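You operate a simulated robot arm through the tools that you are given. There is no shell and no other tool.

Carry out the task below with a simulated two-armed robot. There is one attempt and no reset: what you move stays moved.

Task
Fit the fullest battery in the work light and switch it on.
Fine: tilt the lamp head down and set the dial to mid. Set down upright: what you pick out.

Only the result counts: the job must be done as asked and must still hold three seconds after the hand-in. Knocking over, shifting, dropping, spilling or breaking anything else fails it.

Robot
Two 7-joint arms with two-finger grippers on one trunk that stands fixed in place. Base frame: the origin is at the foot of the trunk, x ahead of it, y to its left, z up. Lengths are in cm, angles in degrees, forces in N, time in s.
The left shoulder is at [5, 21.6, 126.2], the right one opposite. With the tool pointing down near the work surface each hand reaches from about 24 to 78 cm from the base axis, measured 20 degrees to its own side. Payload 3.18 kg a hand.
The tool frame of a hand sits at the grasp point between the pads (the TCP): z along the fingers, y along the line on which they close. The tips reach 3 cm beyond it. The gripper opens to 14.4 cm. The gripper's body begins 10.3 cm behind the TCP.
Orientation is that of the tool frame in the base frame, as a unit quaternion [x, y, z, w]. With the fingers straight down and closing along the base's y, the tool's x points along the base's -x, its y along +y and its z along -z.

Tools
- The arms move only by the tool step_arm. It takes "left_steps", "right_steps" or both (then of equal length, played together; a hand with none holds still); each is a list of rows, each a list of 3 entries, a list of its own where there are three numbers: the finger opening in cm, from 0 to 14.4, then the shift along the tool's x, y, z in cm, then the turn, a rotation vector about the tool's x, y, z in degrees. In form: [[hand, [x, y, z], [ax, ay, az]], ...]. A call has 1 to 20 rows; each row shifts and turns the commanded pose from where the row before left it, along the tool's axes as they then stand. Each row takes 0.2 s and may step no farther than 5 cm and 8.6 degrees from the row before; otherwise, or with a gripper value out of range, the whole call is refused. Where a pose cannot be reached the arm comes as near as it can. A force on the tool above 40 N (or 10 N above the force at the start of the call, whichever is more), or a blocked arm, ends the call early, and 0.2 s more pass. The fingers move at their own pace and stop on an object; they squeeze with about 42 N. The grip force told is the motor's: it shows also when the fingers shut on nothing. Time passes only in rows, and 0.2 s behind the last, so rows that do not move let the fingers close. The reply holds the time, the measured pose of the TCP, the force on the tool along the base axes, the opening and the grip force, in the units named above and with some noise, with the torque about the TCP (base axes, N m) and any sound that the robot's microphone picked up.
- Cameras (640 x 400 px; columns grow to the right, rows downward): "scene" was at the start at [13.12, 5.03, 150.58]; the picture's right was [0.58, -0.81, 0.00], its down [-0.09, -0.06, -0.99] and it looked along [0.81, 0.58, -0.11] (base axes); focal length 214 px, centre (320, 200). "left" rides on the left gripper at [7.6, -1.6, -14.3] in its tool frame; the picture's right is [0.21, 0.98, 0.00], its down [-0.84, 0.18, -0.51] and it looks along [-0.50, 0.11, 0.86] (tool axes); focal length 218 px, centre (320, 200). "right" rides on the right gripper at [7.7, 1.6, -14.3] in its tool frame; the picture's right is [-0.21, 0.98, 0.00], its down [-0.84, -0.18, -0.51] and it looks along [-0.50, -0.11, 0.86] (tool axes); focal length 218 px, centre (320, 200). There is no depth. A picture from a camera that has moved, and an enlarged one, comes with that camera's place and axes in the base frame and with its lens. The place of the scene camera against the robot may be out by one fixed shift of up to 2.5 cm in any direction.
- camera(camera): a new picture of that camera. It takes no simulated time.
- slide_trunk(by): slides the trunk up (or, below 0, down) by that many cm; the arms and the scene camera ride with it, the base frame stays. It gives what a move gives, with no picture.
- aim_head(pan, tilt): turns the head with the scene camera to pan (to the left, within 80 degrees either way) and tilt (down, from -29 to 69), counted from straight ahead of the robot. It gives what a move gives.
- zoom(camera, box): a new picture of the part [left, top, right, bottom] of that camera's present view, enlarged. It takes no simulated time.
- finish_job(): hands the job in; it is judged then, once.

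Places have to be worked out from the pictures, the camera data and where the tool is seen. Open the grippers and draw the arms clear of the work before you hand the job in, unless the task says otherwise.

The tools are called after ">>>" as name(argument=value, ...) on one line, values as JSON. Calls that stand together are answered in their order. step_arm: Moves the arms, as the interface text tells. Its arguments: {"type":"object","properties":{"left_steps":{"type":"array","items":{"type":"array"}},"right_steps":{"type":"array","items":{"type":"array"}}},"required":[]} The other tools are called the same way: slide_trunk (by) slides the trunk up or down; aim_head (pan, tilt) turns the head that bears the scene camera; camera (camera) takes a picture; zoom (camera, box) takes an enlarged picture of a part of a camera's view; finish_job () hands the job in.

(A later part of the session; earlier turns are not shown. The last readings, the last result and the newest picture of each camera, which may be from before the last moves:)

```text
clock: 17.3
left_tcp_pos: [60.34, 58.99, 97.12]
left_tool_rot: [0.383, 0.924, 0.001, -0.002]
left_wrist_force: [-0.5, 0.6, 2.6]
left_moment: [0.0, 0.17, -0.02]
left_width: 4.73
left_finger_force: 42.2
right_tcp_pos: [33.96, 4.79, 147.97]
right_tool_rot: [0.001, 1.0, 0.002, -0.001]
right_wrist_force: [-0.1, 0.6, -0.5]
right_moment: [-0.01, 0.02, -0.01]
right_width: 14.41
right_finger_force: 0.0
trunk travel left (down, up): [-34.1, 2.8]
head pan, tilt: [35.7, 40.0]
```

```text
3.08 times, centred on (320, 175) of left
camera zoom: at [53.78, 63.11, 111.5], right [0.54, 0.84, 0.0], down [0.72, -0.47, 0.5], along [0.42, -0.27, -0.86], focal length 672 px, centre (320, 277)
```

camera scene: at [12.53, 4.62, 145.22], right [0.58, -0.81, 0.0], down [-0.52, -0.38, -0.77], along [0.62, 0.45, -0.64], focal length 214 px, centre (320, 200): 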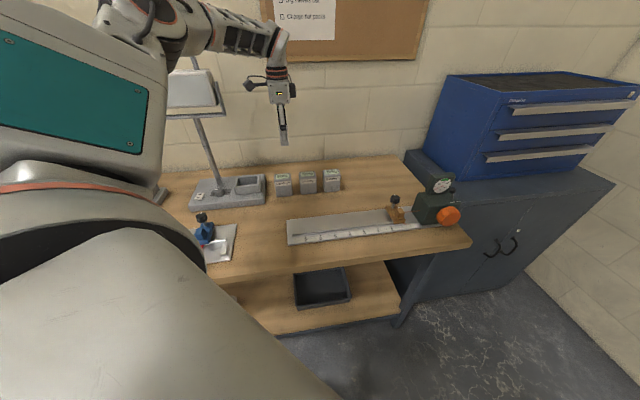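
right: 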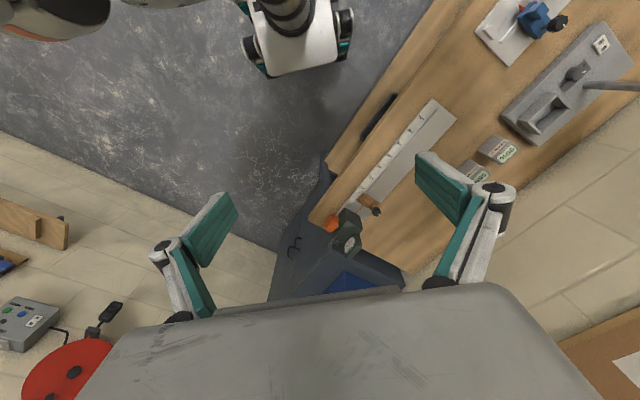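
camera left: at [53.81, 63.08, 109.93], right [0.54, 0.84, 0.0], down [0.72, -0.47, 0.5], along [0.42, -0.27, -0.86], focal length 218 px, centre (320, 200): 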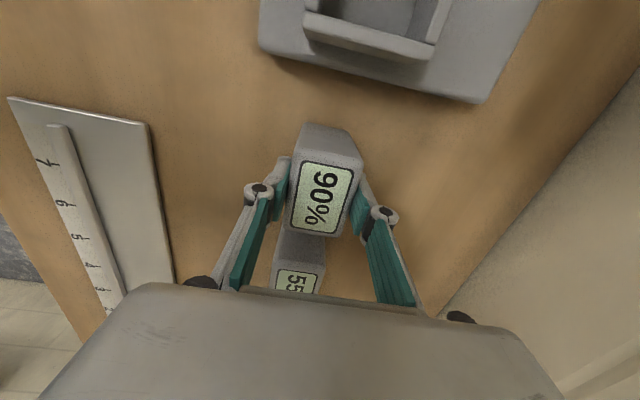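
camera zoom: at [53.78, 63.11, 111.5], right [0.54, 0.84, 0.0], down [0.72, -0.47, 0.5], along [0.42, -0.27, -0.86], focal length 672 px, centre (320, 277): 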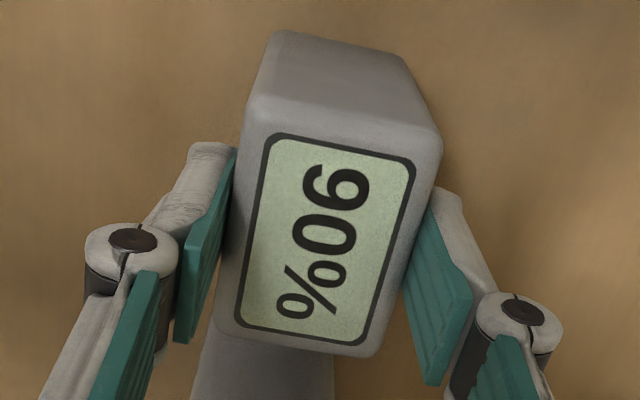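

Good. Lifting the battery straight up 12 cm.

>>> step_arm(left_steps=[[3, [0, 0, -1], [0, 0, 0]], [3, [0, 0, -3], [0, 0, 0]], [3, [0, 0, -4], [0, 0, 0]], [3, [0, 0, -4], [0, 0, 0]], [3, [0, 0, 0], [0, 0, 0]]])

>>> camera(camera="left")

>>> zoom(camera="scene", box=[180, 120, 340, 220])

```text
clock: 18.5
left_tcp_pos: [60.53, 59.07, 109.21]
left_tool_rot: [0.383, 0.924, 0.0, -0.002]
left_wrist_force: [-0.6, 0.5, -3.9]
left_moment: [0.02, 0.02, 0.02]
left_width: 4.75
left_finger_force: 42.2
right_tcp_pos: [33.97, 4.86, 148.08]
right_tool_rot: [0.001, 1.0, 0.002, 0.001]
right_wrist_force: [-0.5, -0.1, -0.7]
right_moment: [-0.03, 0.0, 0.01]
right_width: 14.41
right_finger_force: 0.0
trunk travel left (down, up): [-34.1, 2.8]
head pan, tilt: [35.7, 40.0]
```

```text
taken
camera left: at [53.99, 63.21, 123.55], right [0.54, 0.84, 0.0], down [0.72, -0.47, 0.5], along [0.42, -0.27, -0.86], focal length 218 px, centre (320, 200)
```

left: 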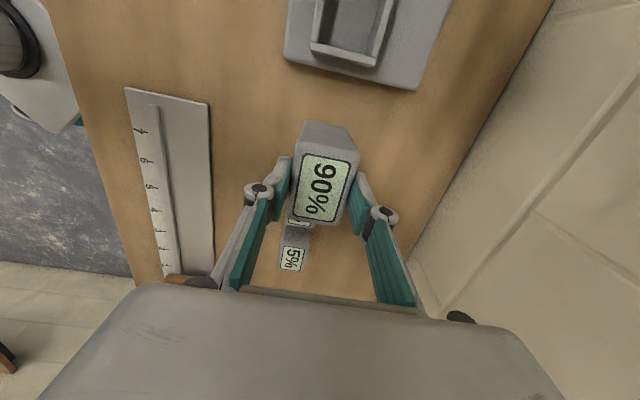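

```text
4.00 times, centred on (260, 170) of scene
camera zoom: at [12.62, 4.71, 145.2], right [0.58, -0.81, 0.0], down [-0.52, -0.38, -0.77], along [0.62, 0.45, -0.64], focal length 858 px, centre (560, 320)
```

zoom: 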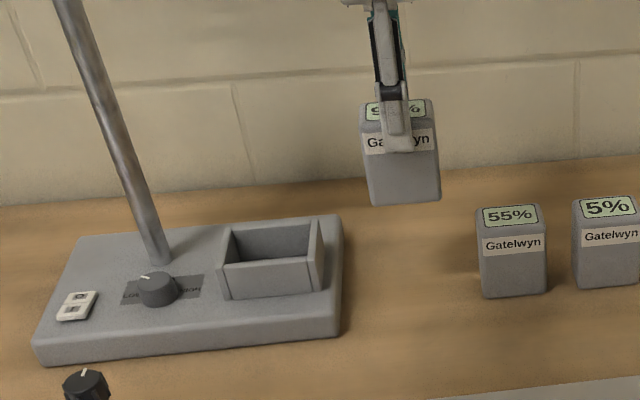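

Held level. I'll shift 5 cm toward the bay so the hand camera can see the whole bay, then measure it.

>>> step_arm(left_steps=[[3, [2.5, 0, 0], [0, 0, 0]], [3, [2.5, 0, 0], [0, 0, 0]], [3, [0, 0, 0], [0, 0, 0]]])

>>> camera(camera="left")

>>> zoom(camera="left", box=[250, 0, 442, 120])

>>> camera(camera="scene")

```text
clock: 19.3
left_tcp_pos: [56.8, 62.69, 109.3]
left_tool_rot: [0.383, 0.924, 0.0, -0.002]
left_wrist_force: [0.2, -0.8, -3.8]
left_moment: [0.03, 0.01, 0.0]
left_width: 4.72
left_finger_force: 41.9
right_tcp_pos: [34.08, 4.79, 148.11]
right_tool_rot: [0.001, 1.0, 0.002, 0.0]
right_wrist_force: [-0.1, -0.4, -1.0]
right_moment: [0.02, 0.0, 0.0]
right_width: 14.4
right_finger_force: 0.1
trunk travel left (down, up): [-34.1, 2.8]
head pan, tilt: [35.7, 40.0]
```

```text
taken
camera left: at [50.27, 66.83, 123.65], right [0.54, 0.84, 0.0], down [0.72, -0.47, 0.5], along [0.42, -0.27, -0.86], focal length 218 px, centre (320, 200)
```

left: 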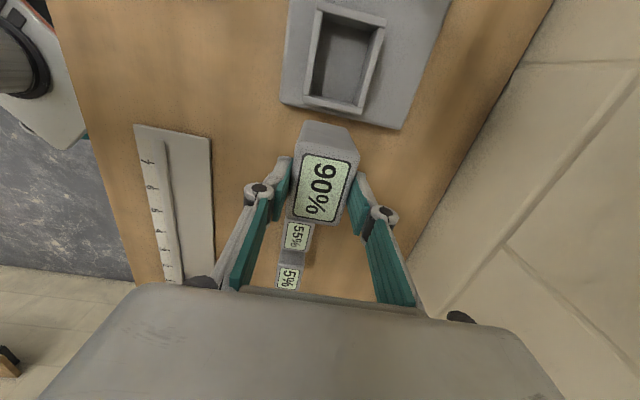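

```text
3.33 times, centred on (346, 60) of left
camera zoom: at [50.27, 66.83, 123.65], right [0.54, 0.84, 0.0], down [0.72, -0.47, 0.5], along [0.42, -0.27, -0.86], focal length 728 px, centre (233, 667)
```

zoom: 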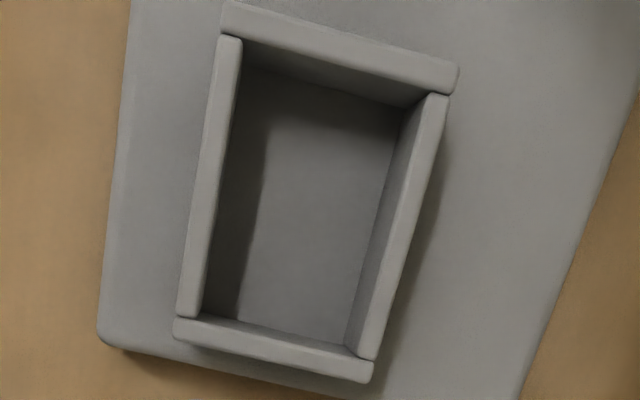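

```text
taken
camera scene: at [12.59, 4.62, 145.21], right [0.58, -0.81, 0.0], down [-0.52, -0.38, -0.77], along [0.62, 0.45, -0.64], focal length 214 px, centre (320, 200)
```

scene: 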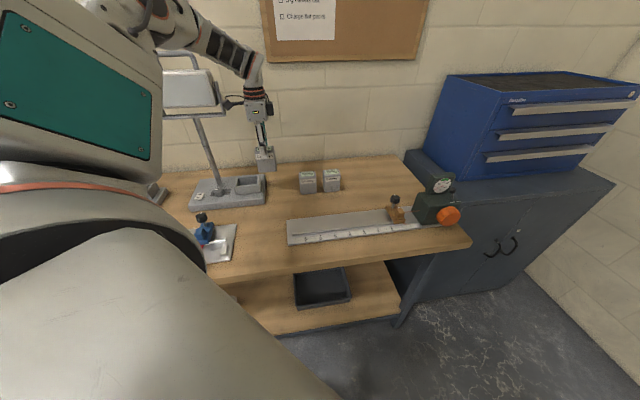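

The bay's inner opening is about 7.9 × 6.0 cm, centered near (51.1, 69.5), so the battery fits with margin. The lamp yoke's right end would sit very close to a vertical hand there, so I'll put the battery back in its spot and regrip with the hand leaning right.

>>> step_arm(left_steps=[[3, [-2.5, 0, 0], [0, 0, 0]], [3, [-2.62, -0.11, 0], [0, 0, 0]], [3, [0, 0, 4], [0, 0, 0]], [3, [0, 0, 4], [0, 0, 0]], [3, [0, 0, 3], [0, 0, 0]], [3, [0, 0, 1.0], [0, 0, 0]], [3, [0, 0, 0], [0, 0, 0]]])

>>> zoom(camera="scene", box=[250, 130, 330, 200])

```text
clock: 20.9
left_tcp_pos: [60.48, 58.79, 97.21]
left_tool_rot: [0.383, 0.924, 0.001, -0.002]
left_wrist_force: [0.1, 0.8, -3.2]
left_moment: [0.0, 0.0, 0.01]
left_width: 4.74
left_finger_force: 42.3
right_tcp_pos: [34.04, 4.91, 148.08]
right_tool_rot: [0.0, 1.0, 0.002, 0.0]
right_wrist_force: [-0.1, 0.7, 0.0]
right_moment: [0.04, 0.01, -0.05]
right_width: 14.38
right_finger_force: 0.1
trunk travel left (down, up): [-34.1, 2.8]
head pan, tilt: [35.7, 40.0]
```

```text
5.71 times, centred on (290, 165) of scene
camera zoom: at [12.56, 4.66, 145.22], right [0.58, -0.81, 0.0], down [-0.52, -0.38, -0.77], along [0.62, 0.45, -0.64], focal length 1226 px, centre (491, 400)
```

zoom: 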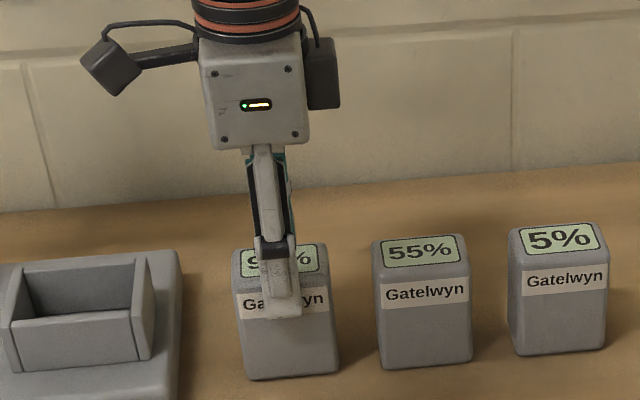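

Still carrying the weight; lower by small amounts until the table takes it.

>>> step_arm(left_steps=[[3, [0, 0, 0.12], [0, 0, 0]], [3, [0, 0, 0], [0, 0, 0]]])

```text
clock: 21.5
left_tcp_pos: [60.34, 58.82, 97.17]
left_tool_rot: [0.384, 0.923, 0.001, -0.002]
left_wrist_force: [0.3, -1.0, -5.3]
left_moment: [-0.02, 0.02, -0.03]
left_width: 4.75
left_finger_force: 41.9
right_tcp_pos: [33.97, 4.93, 147.98]
right_tool_rot: [0.001, 1.0, 0.001, 0.0]
right_wrist_force: [-0.5, -0.2, -0.9]
right_moment: [-0.04, -0.01, 0.01]
right_width: 14.42
right_finger_force: 0.1
trunk travel left (down, up): [-34.1, 2.8]
head pan, tilt: [35.7, 40.0]
```

>>> step_arm(left_steps=[[3, [0, 0, 0.12], [0, 0, 0]], [3, [0, 0, 0], [0, 0, 0]]])

```text
clock: 22.1
left_tcp_pos: [60.43, 58.7, 97.16]
left_tool_rot: [0.382, 0.924, 0.002, -0.002]
left_wrist_force: [-1.9, 1.1, 2.8]
left_moment: [-0.03, 0.29, -0.05]
left_width: 4.71
left_finger_force: 42.0
right_tcp_pos: [33.89, 4.88, 148.14]
right_tool_rot: [0.0, 1.0, 0.002, -0.001]
right_wrist_force: [-0.1, 0.4, -0.9]
right_moment: [0.03, 0.02, 0.04]
right_width: 14.42
right_finger_force: 0.0
trunk travel left (down, up): [-34.1, 2.8]
head pan, tilt: [35.7, 40.0]
```

Force now shows contact with the table. Releasing, then tilting the hand to lean right about 22° around the grip point.

>>> step_arm(left_steps=[[5.5, [0, 0, 0], [0, 0, 0]], [7, [0, 0, 0], [0, 0, 0]], [8, [0, 0, 0], [0, 0, 0]], [8, [0, 0, 0], [0, 7.5, 0]], [8, [0, 0, 0], [0, 7.5, 0]], [8, [0, 0, 0], [0, 7.5, 0]], [8, [0, 0, 0], [0, 0, 0]]])

>>> zoom(camera="scene", box=[200, 80, 360, 210])

>>> camera(camera="left")

```text
clock: 23.7
left_tcp_pos: [58.14, 58.38, 98.22]
left_tool_rot: [0.375, 0.906, 0.076, -0.181]
left_wrist_force: [-0.8, -0.3, -1.1]
left_moment: [-0.01, 0.01, 0.03]
left_width: 8.02
left_finger_force: 0.0
left hand out of reach, approached as far as the arm can: row 5, 6
right_tcp_pos: [33.97, 4.92, 148.12]
right_tool_rot: [0.0, 1.0, 0.002, -0.001]
right_wrist_force: [0.6, 0.2, 0.5]
right_moment: [-0.05, 0.0, -0.02]
right_width: 14.39
right_finger_force: 0.0
trunk travel left (down, up): [-34.1, 2.8]
head pan, tilt: [35.7, 40.0]
```

```text
3.08 times, centred on (280, 145) of scene
camera zoom: at [12.54, 4.65, 145.22], right [0.58, -0.81, 0.0], down [-0.52, -0.38, -0.77], along [0.62, 0.45, -0.64], focal length 660 px, centre (443, 369)
```

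zoom: 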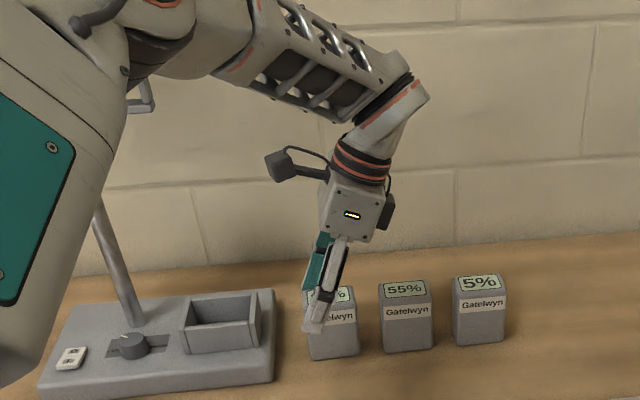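

```text
taken
camera left: at [55.8, 58.36, 114.49], right [0.56, 0.83, 0.08], down [0.81, -0.56, 0.14], along [0.17, -0.01, -0.99], focal length 218 px, centre (320, 200)
```

left: 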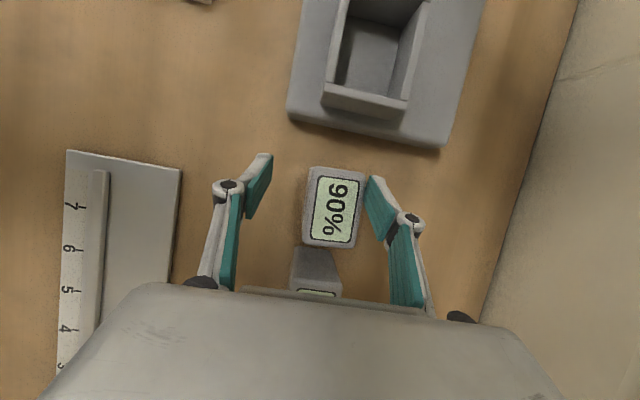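

The arm ran out of reach at 22° and drifted about 2 cm toward the robot, but the battery looks undisturbed. I'll back off to an 11° lean and re-center, since that already gives enough clearance from the yoke.

>>> step_arm(left_steps=[[8, [0, 1.9, 0], [0, -5.75, 0]], [8, [-1.55, 0, 0], [0, -5.75, 0]], [8, [0, 0, 0], [0, 0, 0]]])

>>> camera(camera="left")

```text
clock: 24.5
left_tcp_pos: [60.37, 58.65, 97.95]
left_tool_rot: [0.381, 0.92, 0.037, -0.09]
left_wrist_force: [0.0, 0.5, -0.3]
left_moment: [-0.01, 0.0, -0.02]
left_width: 8.04
left_finger_force: 0.1
right_tcp_pos: [34.05, 4.86, 147.95]
right_tool_rot: [0.001, 1.0, 0.002, 0.001]
right_wrist_force: [-0.2, -0.4, -0.3]
right_moment: [0.01, 0.01, -0.02]
right_width: 14.41
right_finger_force: 0.0
trunk travel left (down, up): [-34.1, 2.8]
head pan, tilt: [35.7, 40.0]
```

```text
taken
camera left: at [55.98, 60.92, 113.41], right [0.55, 0.84, 0.04], down [0.78, -0.53, 0.33], along [0.3, -0.15, -0.94], focal length 218 px, centre (320, 200)
```

left: 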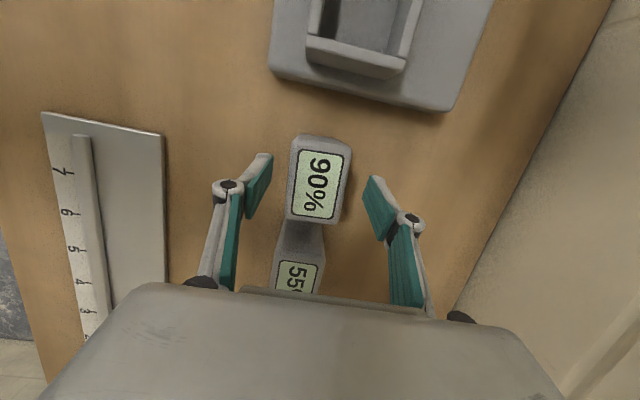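

Well aligned: 11° lean, battery between the pads. Lower slightly and grip.

>>> step_arm(left_steps=[[8, [-0.15, 0.1, 0.75], [0, 0, 0]], [6, [0, 0, 0], [0, 0, 0]], [3, [0, 0, 0], [0, 0, 0]], [3, [0, 0, 0], [0, 0, 0]], [3, [0, 0, 0], [0, 0, 0]]])

>>> zoom(camera="left", box=[240, 100, 400, 230])

>>> zoom(camera="scene", box=[200, 80, 360, 210])

```text
clock: 25.7
left_tcp_pos: [60.46, 58.81, 97.1]
left_tool_rot: [0.38, 0.92, 0.038, -0.091]
left_wrist_force: [0.7, 1.4, -0.1]
left_moment: [0.11, -0.26, 0.06]
left_width: 4.75
left_finger_force: 42.1
right_tcp_pos: [33.89, 4.75, 148.09]
right_tool_rot: [0.001, 1.0, 0.002, 0.0]
right_wrist_force: [0.4, 0.3, -0.1]
right_moment: [-0.01, -0.01, -0.02]
right_width: 14.4
right_finger_force: 0.1
trunk travel left (down, up): [-34.1, 2.8]
head pan, tilt: [35.7, 40.0]
```

```text
3.08 times, centred on (320, 165) of left
camera zoom: at [55.91, 60.95, 112.68], right [0.55, 0.84, 0.04], down [0.78, -0.53, 0.33], along [0.3, -0.15, -0.94], focal length 672 px, centre (320, 308)
```

zoom: 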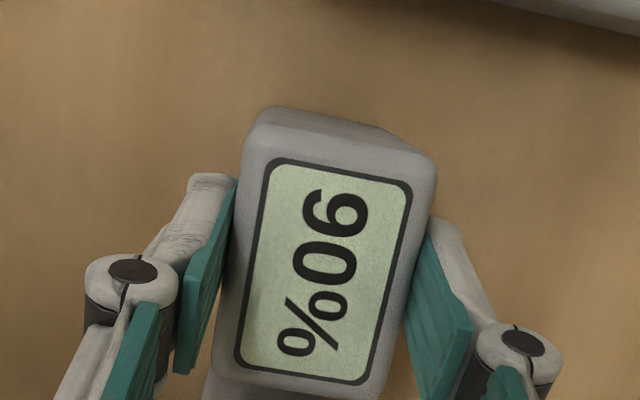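

```text
3.08 times, centred on (280, 145) of scene
camera zoom: at [12.54, 4.62, 145.22], right [0.58, -0.81, 0.0], down [-0.52, -0.38, -0.77], along [0.62, 0.45, -0.64], focal length 660 px, centre (443, 369)
```

zoom: 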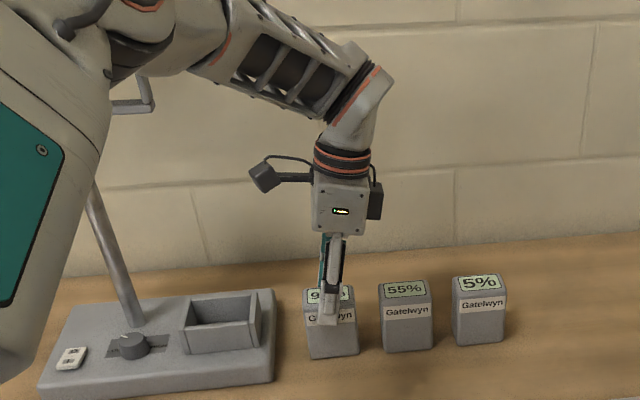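

Battery held, centered in the grip. Lift straight up 10 cm in base coordinates.

>>> step_arm(left_steps=[[3, [0.19, 0, -0.98], [0, 0, 0]], [3, [0.58, 0, -2.94], [0, 0, 0]], [3, [0.58, 0, -2.94], [0, 0, 0]], [3, [0.58, 0, -2.94], [0, 0, 0]], [3, [0, 0, 0], [0, 0, 0]]])

```text
clock: 26.9
left_tcp_pos: [60.75, 58.95, 107.25]
left_tool_rot: [0.381, 0.92, 0.036, -0.09]
left_wrist_force: [0.6, 1.2, -4.4]
left_moment: [0.01, -0.01, 0.0]
left_width: 4.73
left_finger_force: 42.3
right_tcp_pos: [34.0, 4.99, 148.05]
right_tool_rot: [0.0, 1.0, 0.002, -0.001]
right_wrist_force: [0.9, 0.5, 0.6]
right_moment: [-0.02, 0.03, 0.0]
right_width: 14.42
right_finger_force: 0.0
trunk travel left (down, up): [-34.1, 2.8]
head pan, tilt: [35.7, 40.0]
```

Now travel left along the row most of the way, then check clearance to the lamp.

>>> step_arm(left_steps=[[3, [2.65, -0.2, 0.52], [0, 0, 0]], [3, [2.65, -0.2, 0.52], [0, 0, 0]], [3, [2.65, -0.2, 0.52], [0, 0, 0]], [3, [2.65, 0, 0.52], [0, 0, 0]], [3, [0, 0, 0], [0, 0, 0]]])

>>> camera(camera="left")

>>> zoom(camera="scene", box=[160, 60, 320, 210])

```text
clock: 28.1
left_tcp_pos: [52.49, 65.97, 107.13]
left_tool_rot: [0.381, 0.92, 0.037, -0.09]
left_wrist_force: [-0.5, 0.2, -4.3]
left_moment: [-0.01, -0.01, 0.01]
left_width: 4.75
left_finger_force: 41.9
right_tcp_pos: [34.04, 4.79, 147.97]
right_tool_rot: [0.001, 1.0, 0.002, 0.0]
right_wrist_force: [-0.7, 0.6, 0.6]
right_moment: [0.03, 0.0, 0.0]
right_width: 14.39
right_finger_force: 0.0
trunk travel left (down, up): [-34.1, 2.8]
head pan, tilt: [35.7, 40.0]
```

```text
taken
camera left: at [47.97, 68.21, 122.59], right [0.55, 0.84, 0.04], down [0.78, -0.53, 0.33], along [0.3, -0.15, -0.94], focal length 218 px, centre (320, 200)
```

left: 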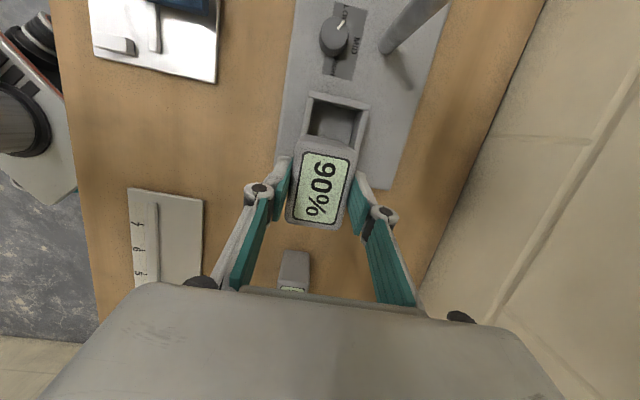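

```text
2.67 times, centred on (240, 135) of scene
camera zoom: at [12.59, 4.61, 145.21], right [0.58, -0.81, 0.0], down [-0.52, -0.38, -0.77], along [0.62, 0.45, -0.64], focal length 572 px, centre (533, 373)
```

zoom: 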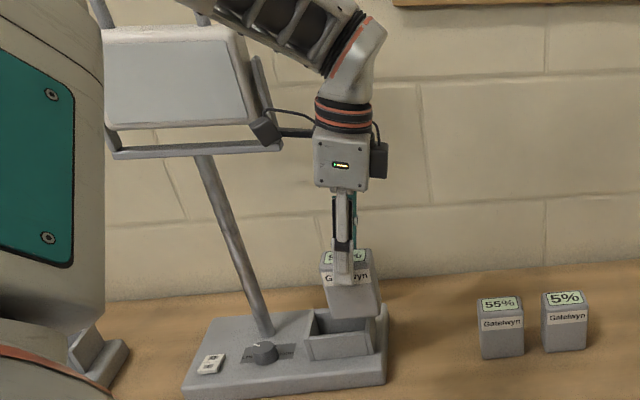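

Clearance from the lamp face looks fine. Move the remaining ~3.4 cm left and 1.5 cm back to align over the bay.

>>> step_arm(left_steps=[[3, [1.68, 0, 0.33], [0, 0, 0]], [3, [1.68, 0, 0.33], [0, 0, 0]], [3, [0, 0.75, 0], [0, 0, 0]], [3, [0, 0.75, 0], [0, 0, 0]], [3, [0, 0, 0], [0, 0, 0]]])

>>> camera(camera="left")

>>> zoom(camera="scene", box=[160, 100, 320, 210])

```text
clock: 29.3
left_tcp_pos: [51.09, 69.53, 107.08]
left_tool_rot: [0.381, 0.919, 0.037, -0.09]
left_wrist_force: [0.4, -0.2, -3.6]
left_moment: [-0.01, -0.02, 0.01]
left_width: 4.72
left_finger_force: 42.6
right_tcp_pos: [33.95, 4.72, 148.1]
right_tool_rot: [0.002, 1.0, 0.002, 0.0]
right_wrist_force: [-0.2, -0.1, -0.4]
right_moment: [0.02, -0.02, 0.01]
right_width: 14.42
right_finger_force: 0.0
trunk travel left (down, up): [-34.1, 2.8]
head pan, tilt: [35.7, 40.0]
```

```text
taken
camera left: at [46.56, 71.6, 122.55], right [0.55, 0.84, 0.04], down [0.78, -0.53, 0.33], along [0.3, -0.15, -0.94], focal length 218 px, centre (320, 200)
```

left: 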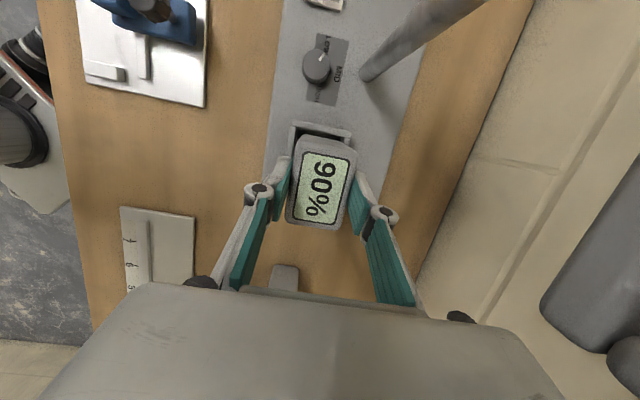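

```text
3.64 times, centred on (240, 155) of scene
camera zoom: at [12.56, 4.64, 145.22], right [0.58, -0.81, 0.0], down [-0.52, -0.38, -0.77], along [0.62, 0.45, -0.64], focal length 780 px, centre (611, 364)
```

zoom: 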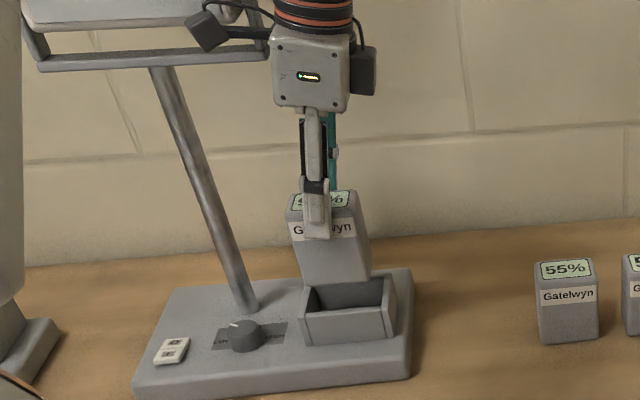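

I want to verify that the battery hasn't rotated in the grip, so I'll compare it with the view at grasp time.

>>> zoom(camera="left", box=[240, 100, 400, 230])

>>> zoom(camera="scene", box=[210, 140, 290, 205])

```text
3.08 times, centred on (320, 165) of left
camera zoom: at [46.56, 71.6, 122.55], right [0.55, 0.84, 0.04], down [0.78, -0.53, 0.33], along [0.3, -0.15, -0.94], focal length 672 px, centre (320, 308)
```

zoom: 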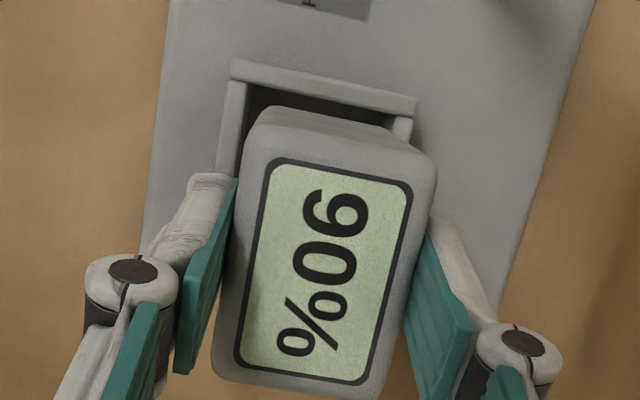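

```text
6.15 times, centred on (250, 172) of scene
camera zoom: at [12.56, 4.64, 145.22], right [0.58, -0.81, 0.0], down [-0.52, -0.38, -0.77], along [0.62, 0.45, -0.64], focal length 1320 px, centre (751, 369)
```

zoom: 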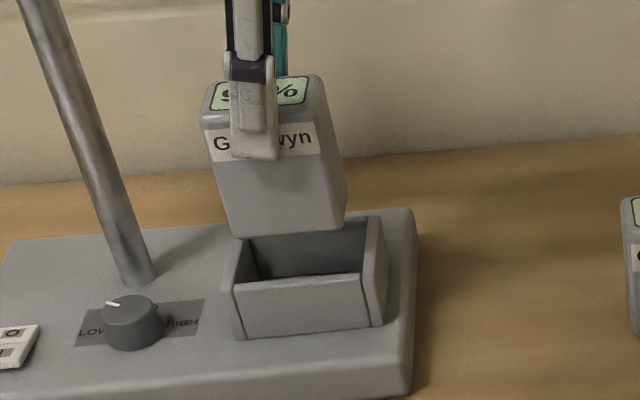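

Same view as at grasp, so the battery is still upright and centered. Lower until its bottom just enters the bay, watching force.

>>> step_arm(left_steps=[[3, [-0.29, 0, 1.47], [0, 0, 0]], [3, [-0.29, 0, 1.47], [0, 0, 0]], [3, [-0.19, 0, 0.98], [0, 0, 0]], [3, [0, 0, 0], [0, 0, 0]]])

>>> zoom(camera="left", box=[240, 60, 400, 190])

>>> zoom(camera="scene", box=[210, 140, 290, 205])

```text
clock: 30.3
left_tcp_pos: [51.03, 69.45, 103.15]
left_tool_rot: [0.38, 0.92, 0.038, -0.091]
left_wrist_force: [-0.2, 0.0, -4.6]
left_moment: [0.0, -0.01, -0.02]
left_width: 4.73
left_finger_force: 41.8
right_tcp_pos: [33.93, 4.78, 148.09]
right_tool_rot: [0.001, 1.0, 0.001, 0.0]
right_wrist_force: [-0.2, -0.7, 0.2]
right_moment: [0.0, 0.01, 0.01]
right_width: 14.39
right_finger_force: 0.1
trunk travel left (down, up): [-34.1, 2.8]
head pan, tilt: [35.7, 40.0]
```

```text
3.08 times, centred on (320, 125) of left
camera zoom: at [46.5, 71.63, 118.62], right [0.55, 0.84, 0.04], down [0.78, -0.53, 0.33], along [0.3, -0.15, -0.94], focal length 672 px, centre (320, 431)
```

zoom: 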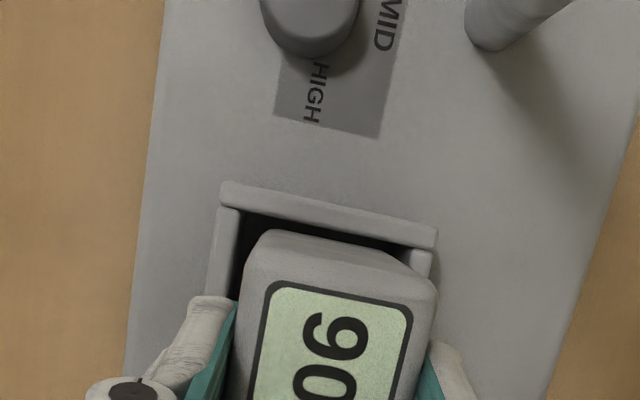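

```text
6.15 times, centred on (250, 172) of scene
camera zoom: at [12.55, 4.63, 145.22], right [0.58, -0.81, 0.0], down [-0.52, -0.38, -0.77], along [0.62, 0.45, -0.64], focal length 1320 px, centre (751, 369)
```

zoom: 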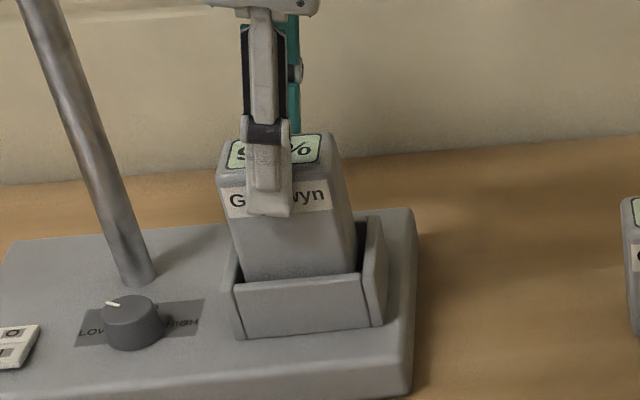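

It appears to be entering cleanly with no contact force. Continue lowering.

>>> step_arm(left_steps=[[3, [-0.19, 0, 0.98], [0, 0, 0]], [3, [-0.19, 0, 0.98], [0, 0, 0]], [3, [0, 0, 0], [0, 0, 0]]])

>>> zoom(camera="scene", box=[210, 140, 290, 205])

```text
clock: 31.1
left_tcp_pos: [51.04, 69.53, 101.02]
left_tool_rot: [0.381, 0.919, 0.037, -0.089]
left_wrist_force: [0.3, 0.1, -3.5]
left_moment: [-0.03, 0.0, -0.03]
left_width: 4.75
left_finger_force: 42.0
right_tcp_pos: [33.88, 4.73, 148.06]
right_tool_rot: [0.002, 1.0, 0.002, 0.001]
right_wrist_force: [0.0, -0.4, 0.3]
right_moment: [0.03, 0.0, 0.04]
right_width: 14.39
right_finger_force: 0.1
trunk travel left (down, up): [-34.1, 2.8]
head pan, tilt: [35.7, 40.0]
```

```text
6.15 times, centred on (250, 172) of scene
camera zoom: at [12.56, 4.64, 145.22], right [0.58, -0.81, 0.0], down [-0.52, -0.38, -0.77], along [0.62, 0.45, -0.64], focal length 1320 px, centre (751, 369)
```

zoom: 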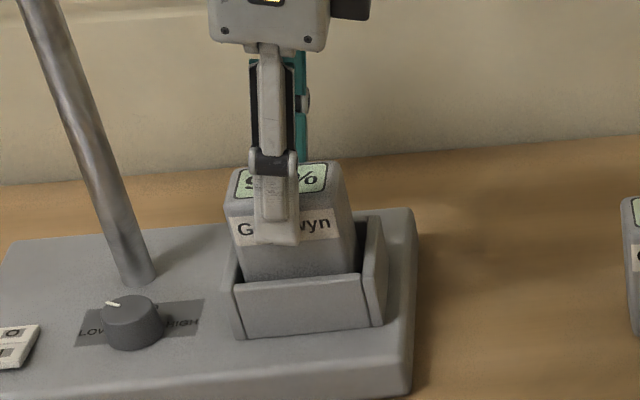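

Inside the bay now. Lower in smaller steps until the floor takes the load.

>>> step_arm(left_steps=[[3, [-0.1, 0, 0.49], [0, 0, 0]], [3, [-0.1, 0, 0.49], [0, 0, 0]], [3, [0, 0, 0], [0, 0, 0]]])

```text
clock: 31.9
left_tcp_pos: [50.88, 69.57, 100.7]
left_tool_rot: [0.382, 0.919, 0.043, -0.088]
left_wrist_force: [0.1, 12.5, 37.6]
left_moment: [0.29, -0.08, 0.08]
left_width: 4.73
left_finger_force: 41.9
right_tcp_pos: [33.59, 4.62, 148.18]
right_tool_rot: [0.001, 1.0, 0.003, 0.0]
right_wrist_force: [-0.4, 0.2, 0.2]
right_moment: [0.0, 0.01, -0.01]
right_width: 14.39
right_finger_force: 0.0
trunk travel left (down, up): [-34.1, 2.8]
head pan, tilt: [35.7, 40.0]
```

Contact at z ≈ 100.7. I'll relieve the force slightly and see if this is the floor.

>>> step_arm(left_steps=[[3, [0.08, 0, -0.4], [0, 0, 0]], [3, [0, 0, 0], [0, 0, 0]]])

>>> zoom(camera="scene", box=[210, 140, 290, 205])

>>> zoom(camera="left", box=[240, 60, 400, 190])

```text
clock: 32.5
left_tcp_pos: [50.96, 69.41, 100.64]
left_tool_rot: [0.382, 0.919, 0.039, -0.089]
left_wrist_force: [4.2, 6.3, 20.6]
left_moment: [0.7, -0.4, -0.15]
left_width: 4.74
left_finger_force: 42.1
right_tcp_pos: [33.79, 4.68, 148.02]
right_tool_rot: [0.001, 1.0, 0.003, 0.0]
right_wrist_force: [-0.1, -0.2, 0.3]
right_moment: [-0.03, 0.0, 0.04]
right_width: 14.38
right_finger_force: 0.0
trunk travel left (down, up): [-34.1, 2.8]
head pan, tilt: [35.7, 40.0]
```

```text
6.15 times, centred on (250, 172) of scene
camera zoom: at [12.45, 4.48, 145.23], right [0.58, -0.81, 0.0], down [-0.52, -0.37, -0.77], along [0.62, 0.45, -0.64], focal length 1320 px, centre (751, 369)
```

zoom: 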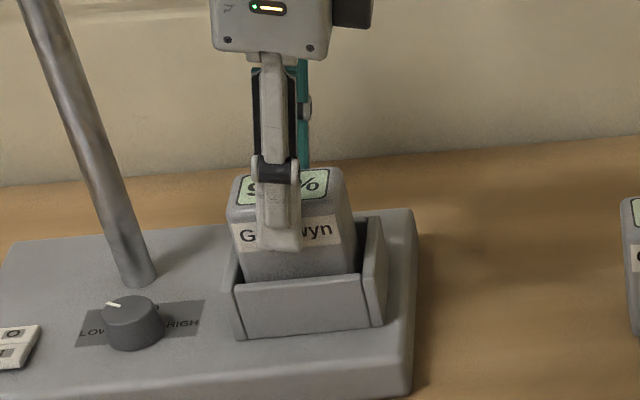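

```text
3.08 times, centred on (320, 125) of left
camera zoom: at [46.41, 71.57, 116.12], right [0.55, 0.84, 0.04], down [0.78, -0.53, 0.34], along [0.3, -0.15, -0.94], focal length 672 px, centre (320, 431)
```

zoom: 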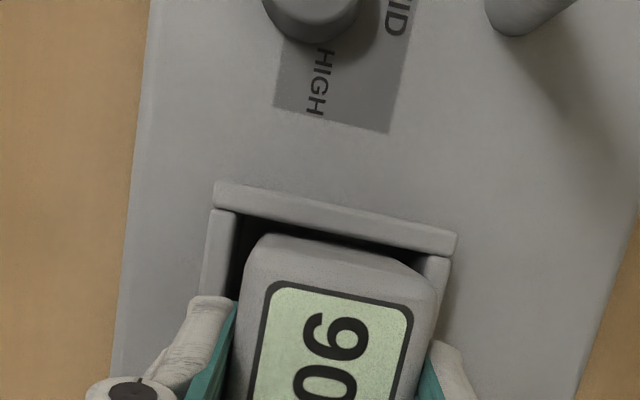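

The contact height matches the bay floor I estimated (z ≈ 91). I'll relieve the remaining force, then open.

>>> step_arm(left_steps=[[3, [0.06, 0, -0.3], [0, 0, 0]], [3, [0, 0, 0], [0, 0, 0]]])

```text
clock: 33.1
left_tcp_pos: [50.83, 69.47, 100.67]
left_tool_rot: [0.381, 0.919, 0.035, -0.092]
left_wrist_force: [0.7, 0.2, -4.3]
left_moment: [0.01, -0.02, -0.04]
left_width: 4.73
left_finger_force: 42.3
right_tcp_pos: [33.87, 4.78, 148.06]
right_tool_rot: [0.002, 1.0, 0.002, 0.0]
right_wrist_force: [-1.3, -0.7, 0.1]
right_moment: [0.04, 0.01, 0.0]
right_width: 14.4
right_finger_force: 0.1
trunk travel left (down, up): [-34.1, 2.8]
head pan, tilt: [35.7, 40.0]
```

Just off the floor; lower 1.5 mm and release.

>>> step_arm(left_steps=[[3, [-0.03, 0, 0.13], [0, 0, 0]], [3, [0, 0, 0], [0, 0, 0]], [5.2, [0, 0, 0], [0, 0, 0]], [6, [0, 0, 0], [0, 0, 0]], [7.5, [0, 0, 0], [0, 0, 0]], [7.5, [0, 0, 0], [0, 0, 0]]])

>>> zoom(camera="scene", box=[210, 140, 290, 205])

>>> zoom(camera="left", box=[240, 100, 400, 230])

```text
clock: 34.5
left_tcp_pos: [51.13, 69.45, 100.84]
left_tool_rot: [0.381, 0.92, 0.038, -0.09]
left_wrist_force: [-0.3, 0.0, 0.2]
left_moment: [-0.01, 0.0, 0.01]
left_width: 7.49
left_finger_force: 0.1
right_tcp_pos: [33.96, 4.78, 148.08]
right_tool_rot: [0.001, 1.0, 0.002, -0.001]
right_wrist_force: [-0.3, 0.1, 0.1]
right_moment: [-0.01, 0.04, 0.02]
right_width: 14.38
right_finger_force: 0.1
trunk travel left (down, up): [-34.1, 2.8]
head pan, tilt: [35.7, 40.0]
```

```text
6.15 times, centred on (250, 172) of scene
camera zoom: at [12.54, 4.62, 145.22], right [0.58, -0.81, 0.0], down [-0.52, -0.38, -0.77], along [0.62, 0.45, -0.64], focal length 1320 px, centre (751, 369)
```

zoom: 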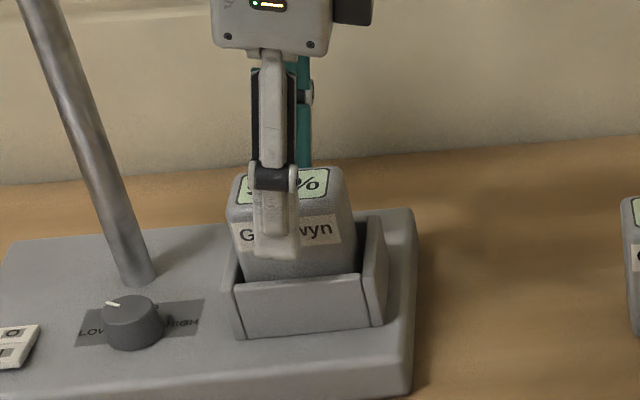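

```text
3.08 times, centred on (320, 165) of left
camera zoom: at [46.52, 71.6, 116.23], right [0.55, 0.84, 0.04], down [0.78, -0.53, 0.33], along [0.3, -0.15, -0.94], focal length 672 px, centre (320, 308)
```

zoom: 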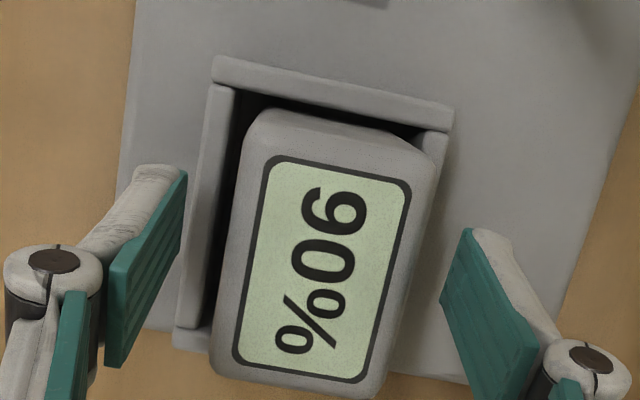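

Released; the battery sits in the bay. Raise the hand clear and inspect.

>>> step_arm(left_steps=[[8.5, [0.29, 0, -1.47], [0, 0, 0]], [8.5, [0.39, -0.5, -1.96], [0, 0, 0]], [8.5, [0.39, -0.5, -1.96], [0, 0, 0]], [8.5, [0.2, -2, -1], [0, 0, 0]], [8.5, [0, -3, 0], [0, 0, 0]], [8.5, [0, -3, 0], [0, 0, 0]]])

>>> camera(camera="left")

>>> zoom(camera="scene", box=[160, 100, 320, 210])

```text
clock: 35.9
left_tcp_pos: [44.63, 62.97, 107.23]
left_tool_rot: [0.381, 0.919, 0.038, -0.09]
left_wrist_force: [-1.0, 0.0, 0.2]
left_moment: [0.04, -0.04, 0.01]
left_width: 8.51
left_finger_force: 0.1
right_tcp_pos: [33.83, 4.81, 148.1]
right_tool_rot: [0.001, 1.0, 0.002, 0.0]
right_wrist_force: [0.2, 0.3, -0.7]
right_moment: [0.04, -0.06, -0.01]
right_width: 14.41
right_finger_force: 0.1
trunk travel left (down, up): [-34.1, 2.8]
head pan, tilt: [35.7, 40.0]
```

```text
taken
camera left: at [40.05, 65.12, 122.72], right [0.55, 0.84, 0.04], down [0.78, -0.53, 0.33], along [0.3, -0.15, -0.94], focal length 218 px, centre (320, 200)
```

left: 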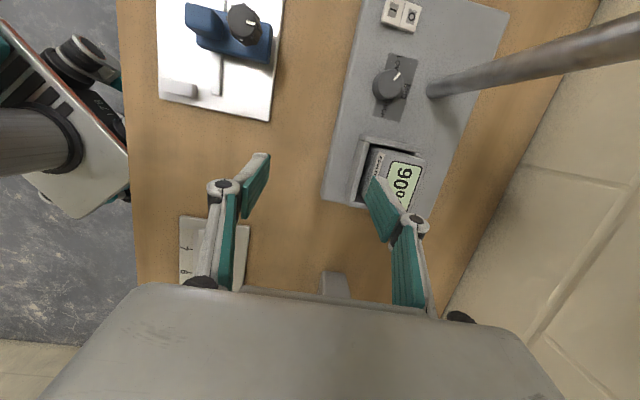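

```text
3.64 times, centred on (240, 155) of scene
camera zoom: at [12.44, 4.54, 145.23], right [0.58, -0.81, 0.0], down [-0.52, -0.37, -0.77], along [0.62, 0.45, -0.64], focal length 780 px, centre (611, 364)
```

zoom: 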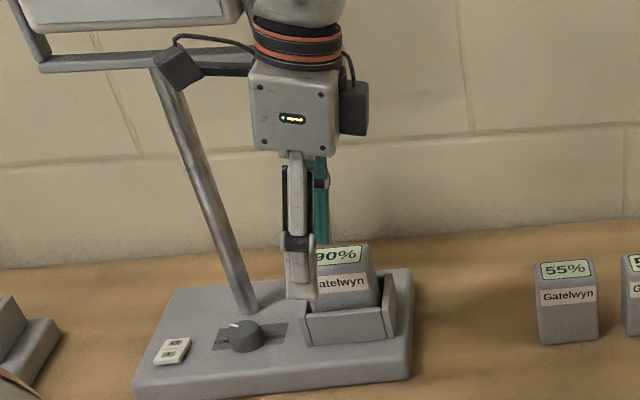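

The battery is upright in the bay. Now zoom in on dial and switch from here.

>>> zoom(camera="left", box=[330, 0, 490, 100])

>>> zoom(camera="left", box=[320, 120, 448, 220])

>>> zoom(camera="scene", box=[190, 160, 270, 215])

```text
4.00 times, centred on (410, 50) of left
camera zoom: at [40.05, 65.12, 122.72], right [0.55, 0.84, 0.04], down [0.78, -0.53, 0.33], along [0.3, -0.15, -0.94], focal length 873 px, centre (-40, 800)
```

zoom: 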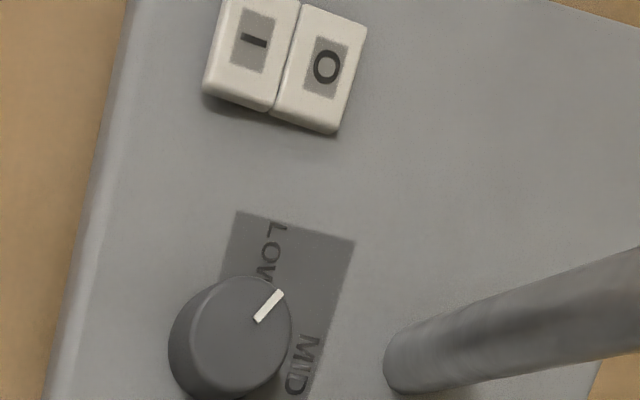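

```text
4.00 times, centred on (384, 170) of left
camera zoom: at [40.05, 65.12, 122.72], right [0.55, 0.84, 0.04], down [0.78, -0.53, 0.33], along [0.3, -0.15, -0.94], focal length 873 px, centre (64, 320)
```

zoom: 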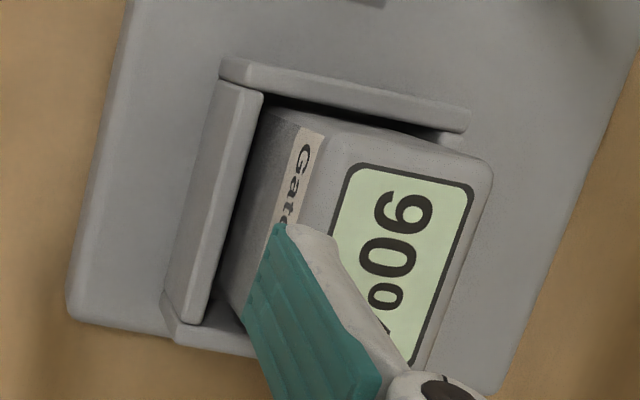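

```text
7.27 times, centred on (230, 188) of scene
camera zoom: at [12.44, 4.54, 145.23], right [0.58, -0.81, 0.0], down [-0.52, -0.37, -0.77], along [0.62, 0.45, -0.64], focal length 1560 px, centre (974, 291)
```

zoom: 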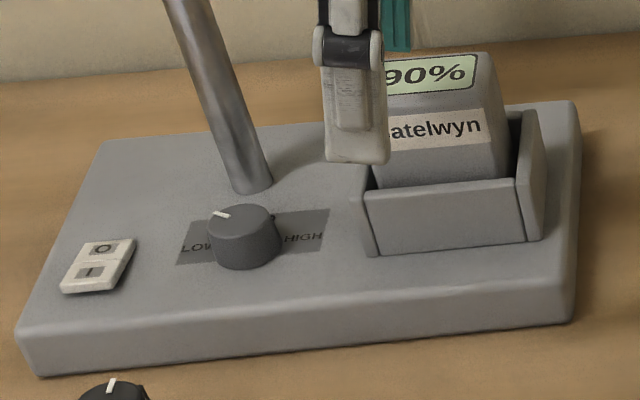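

Dial pointer is at LOW (~60° from MID), and turning it clockwise from above brings it to MID. The pole stands close behind the dial, so I need the hand's wide side across; I'll straighten the hand and turn the yaw back toward 0 here, in free space.

>>> step_arm(left_steps=[[8.5, [0, -0.5, -0.5], [0, -5.6, 0]], [8.5, [0, -0.5, -0.5], [0, -5.6, 0]], [8.5, [0, 0, 0], [0, 0, -7.5]], [8.5, [0, 0, 0], [0, 0, -7.5]], [8.5, [0, 0, 0], [0, 0, -7.5]], [8.5, [0, 0, 0], [0, 0, -7.5]], [8.5, [0, 0, 0], [0, 0, -7.5]], [8.5, [0, 0, 0], [0, 0, -7.5]]])

>>> camera(camera="scene")

>>> camera(camera="left")

```text
clock: 37.7
left_tcp_pos: [44.14, 62.08, 108.15]
left_tool_rot: [-0.001, 1.0, 0.0, 0.0]
left_wrist_force: [-0.4, 0.8, 0.6]
left_moment: [0.0, -0.02, -0.02]
left_width: 8.51
left_finger_force: 0.1
right_tcp_pos: [33.94, 4.92, 148.06]
right_tool_rot: [0.001, 1.0, 0.001, 0.0]
right_wrist_force: [0.2, -0.1, 0.6]
right_moment: [0.01, -0.01, 0.02]
right_width: 14.39
right_finger_force: 0.0
trunk travel left (down, up): [-34.1, 2.8]
head pan, tilt: [35.7, 40.0]
```

```text
taken
camera scene: at [12.54, 4.59, 145.22], right [0.58, -0.81, 0.0], down [-0.52, -0.38, -0.77], along [0.62, 0.45, -0.64], focal length 214 px, centre (320, 200)
```

scene: 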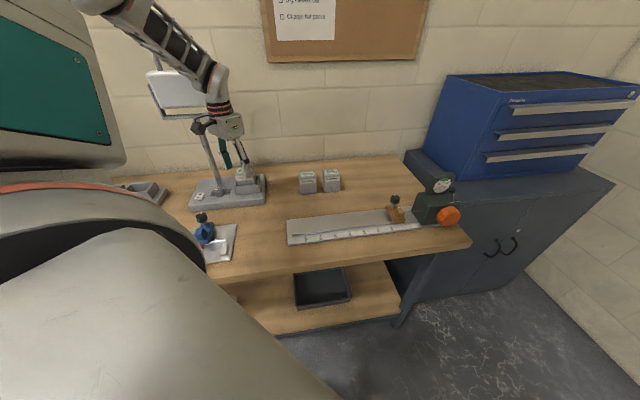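

```text
taken
camera left: at [36.44, 60.5, 122.37], right [-0.21, 0.98, 0.0], down [0.84, 0.18, 0.51], along [0.5, 0.11, -0.86], focal length 218 px, centre (320, 200)
```

left: 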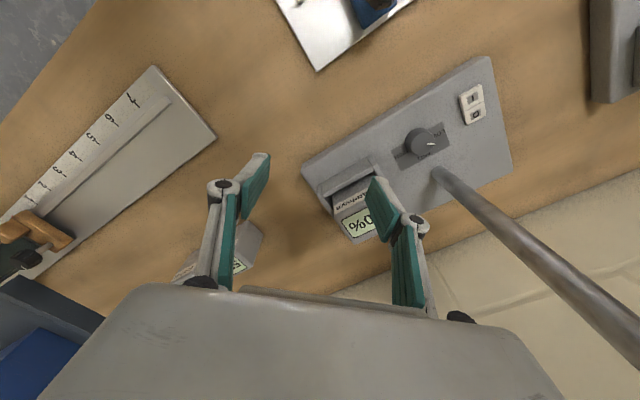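

Yaw 0 was reached without trouble. I'll refine the dial and switch positions from this view.

>>> zoom(camera="left", box=[370, 80, 498, 180])

```text
4.00 times, centred on (434, 130) of left
camera zoom: at [36.44, 60.5, 122.37], right [-0.21, 0.98, 0.0], down [0.84, 0.18, 0.51], along [0.5, 0.11, -0.86], focal length 873 px, centre (-136, 480)
```

zoom: 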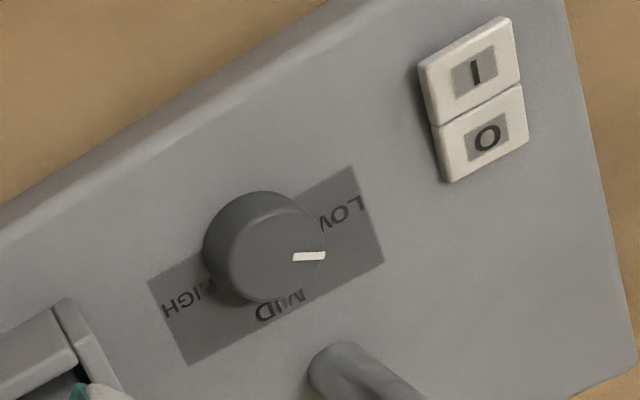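

Dial top is near (41.75, 75.9, 93.4) and the switch's I side is near (35, 80). I'll move to a standoff in front of the dial and turn a bit more in yaw.

>>> step_arm(left_steps=[[8.5, [1.5, 2.53, 0.5], [0, 0, 0]], [8.5, [1.5, 2.53, 0.5], [0, 0, 0]], [8.5, [1.5, 2.53, 0.5], [0, 0, 0]], [8.5, [1.5, 2.53, 0.5], [0, 0, 0]], [8.5, [0, 0, 0], [0, 0, -6.67]], [8.5, [0, 0, 0], [0, 0, -6.67]], [8.5, [0, 0, 0], [0, 0, -6.67]]])

>>> camera(camera="scene")

>>> camera(camera="left")

```text
clock: 39.3
left_tcp_pos: [38.03, 72.38, 106.25]
left_tool_rot: [-0.173, 0.985, 0.001, 0.0]
left_wrist_force: [-0.3, -1.2, 0.5]
left_moment: [0.02, 0.04, -0.01]
left_width: 8.48
left_finger_force: 0.1
right_tcp_pos: [34.06, 4.64, 148.09]
right_tool_rot: [0.001, 1.0, 0.002, 0.0]
right_wrist_force: [0.8, -0.3, -0.6]
right_moment: [0.01, 0.01, -0.01]
right_width: 14.38
right_finger_force: 0.0
trunk travel left (down, up): [-34.1, 2.8]
head pan, tilt: [35.7, 40.0]
```

```text
taken
camera scene: at [12.58, 4.55, 145.22], right [0.58, -0.81, 0.0], down [-0.52, -0.37, -0.77], along [0.62, 0.45, -0.64], focal length 214 px, centre (320, 200)
```

scene: 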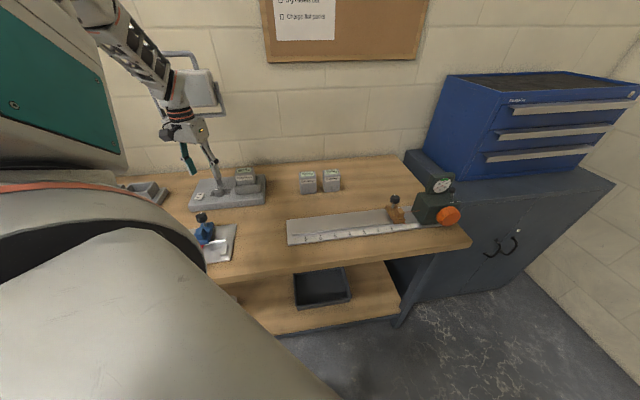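

```text
taken
camera left: at [31.4, 68.13, 120.56], right [-0.53, 0.85, 0.0], down [0.73, 0.46, 0.51], along [0.43, 0.27, -0.86], focal length 218 px, centre (320, 200)
```

left: 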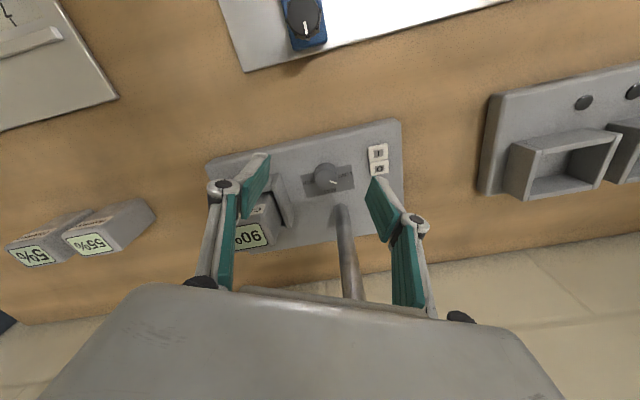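

Yaw 20° works here. I'll try a bit more yaw to allow a larger dial bite.

>>> step_arm(left_steps=[[8.5, [0, 0, 0], [0, 0, -7.5]], [8.5, [0, 0, 0], [0, 0, -7.5]]])

```text
clock: 39.9
left_tcp_pos: [38.09, 72.5, 106.17]
left_tool_rot: [-0.302, 0.953, 0.0, 0.001]
left_wrist_force: [0.0, -0.4, 0.3]
left_moment: [-0.04, -0.01, -0.02]
left_width: 8.48
left_finger_force: 0.2
right_tcp_pos: [33.84, 4.79, 148.14]
right_tool_rot: [0.001, 1.0, 0.002, 0.001]
right_wrist_force: [-0.8, 0.3, 0.6]
right_moment: [-0.05, 0.04, -0.01]
right_width: 14.38
right_finger_force: 0.1
trunk travel left (down, up): [-34.1, 2.8]
head pan, tilt: [35.7, 40.0]
```

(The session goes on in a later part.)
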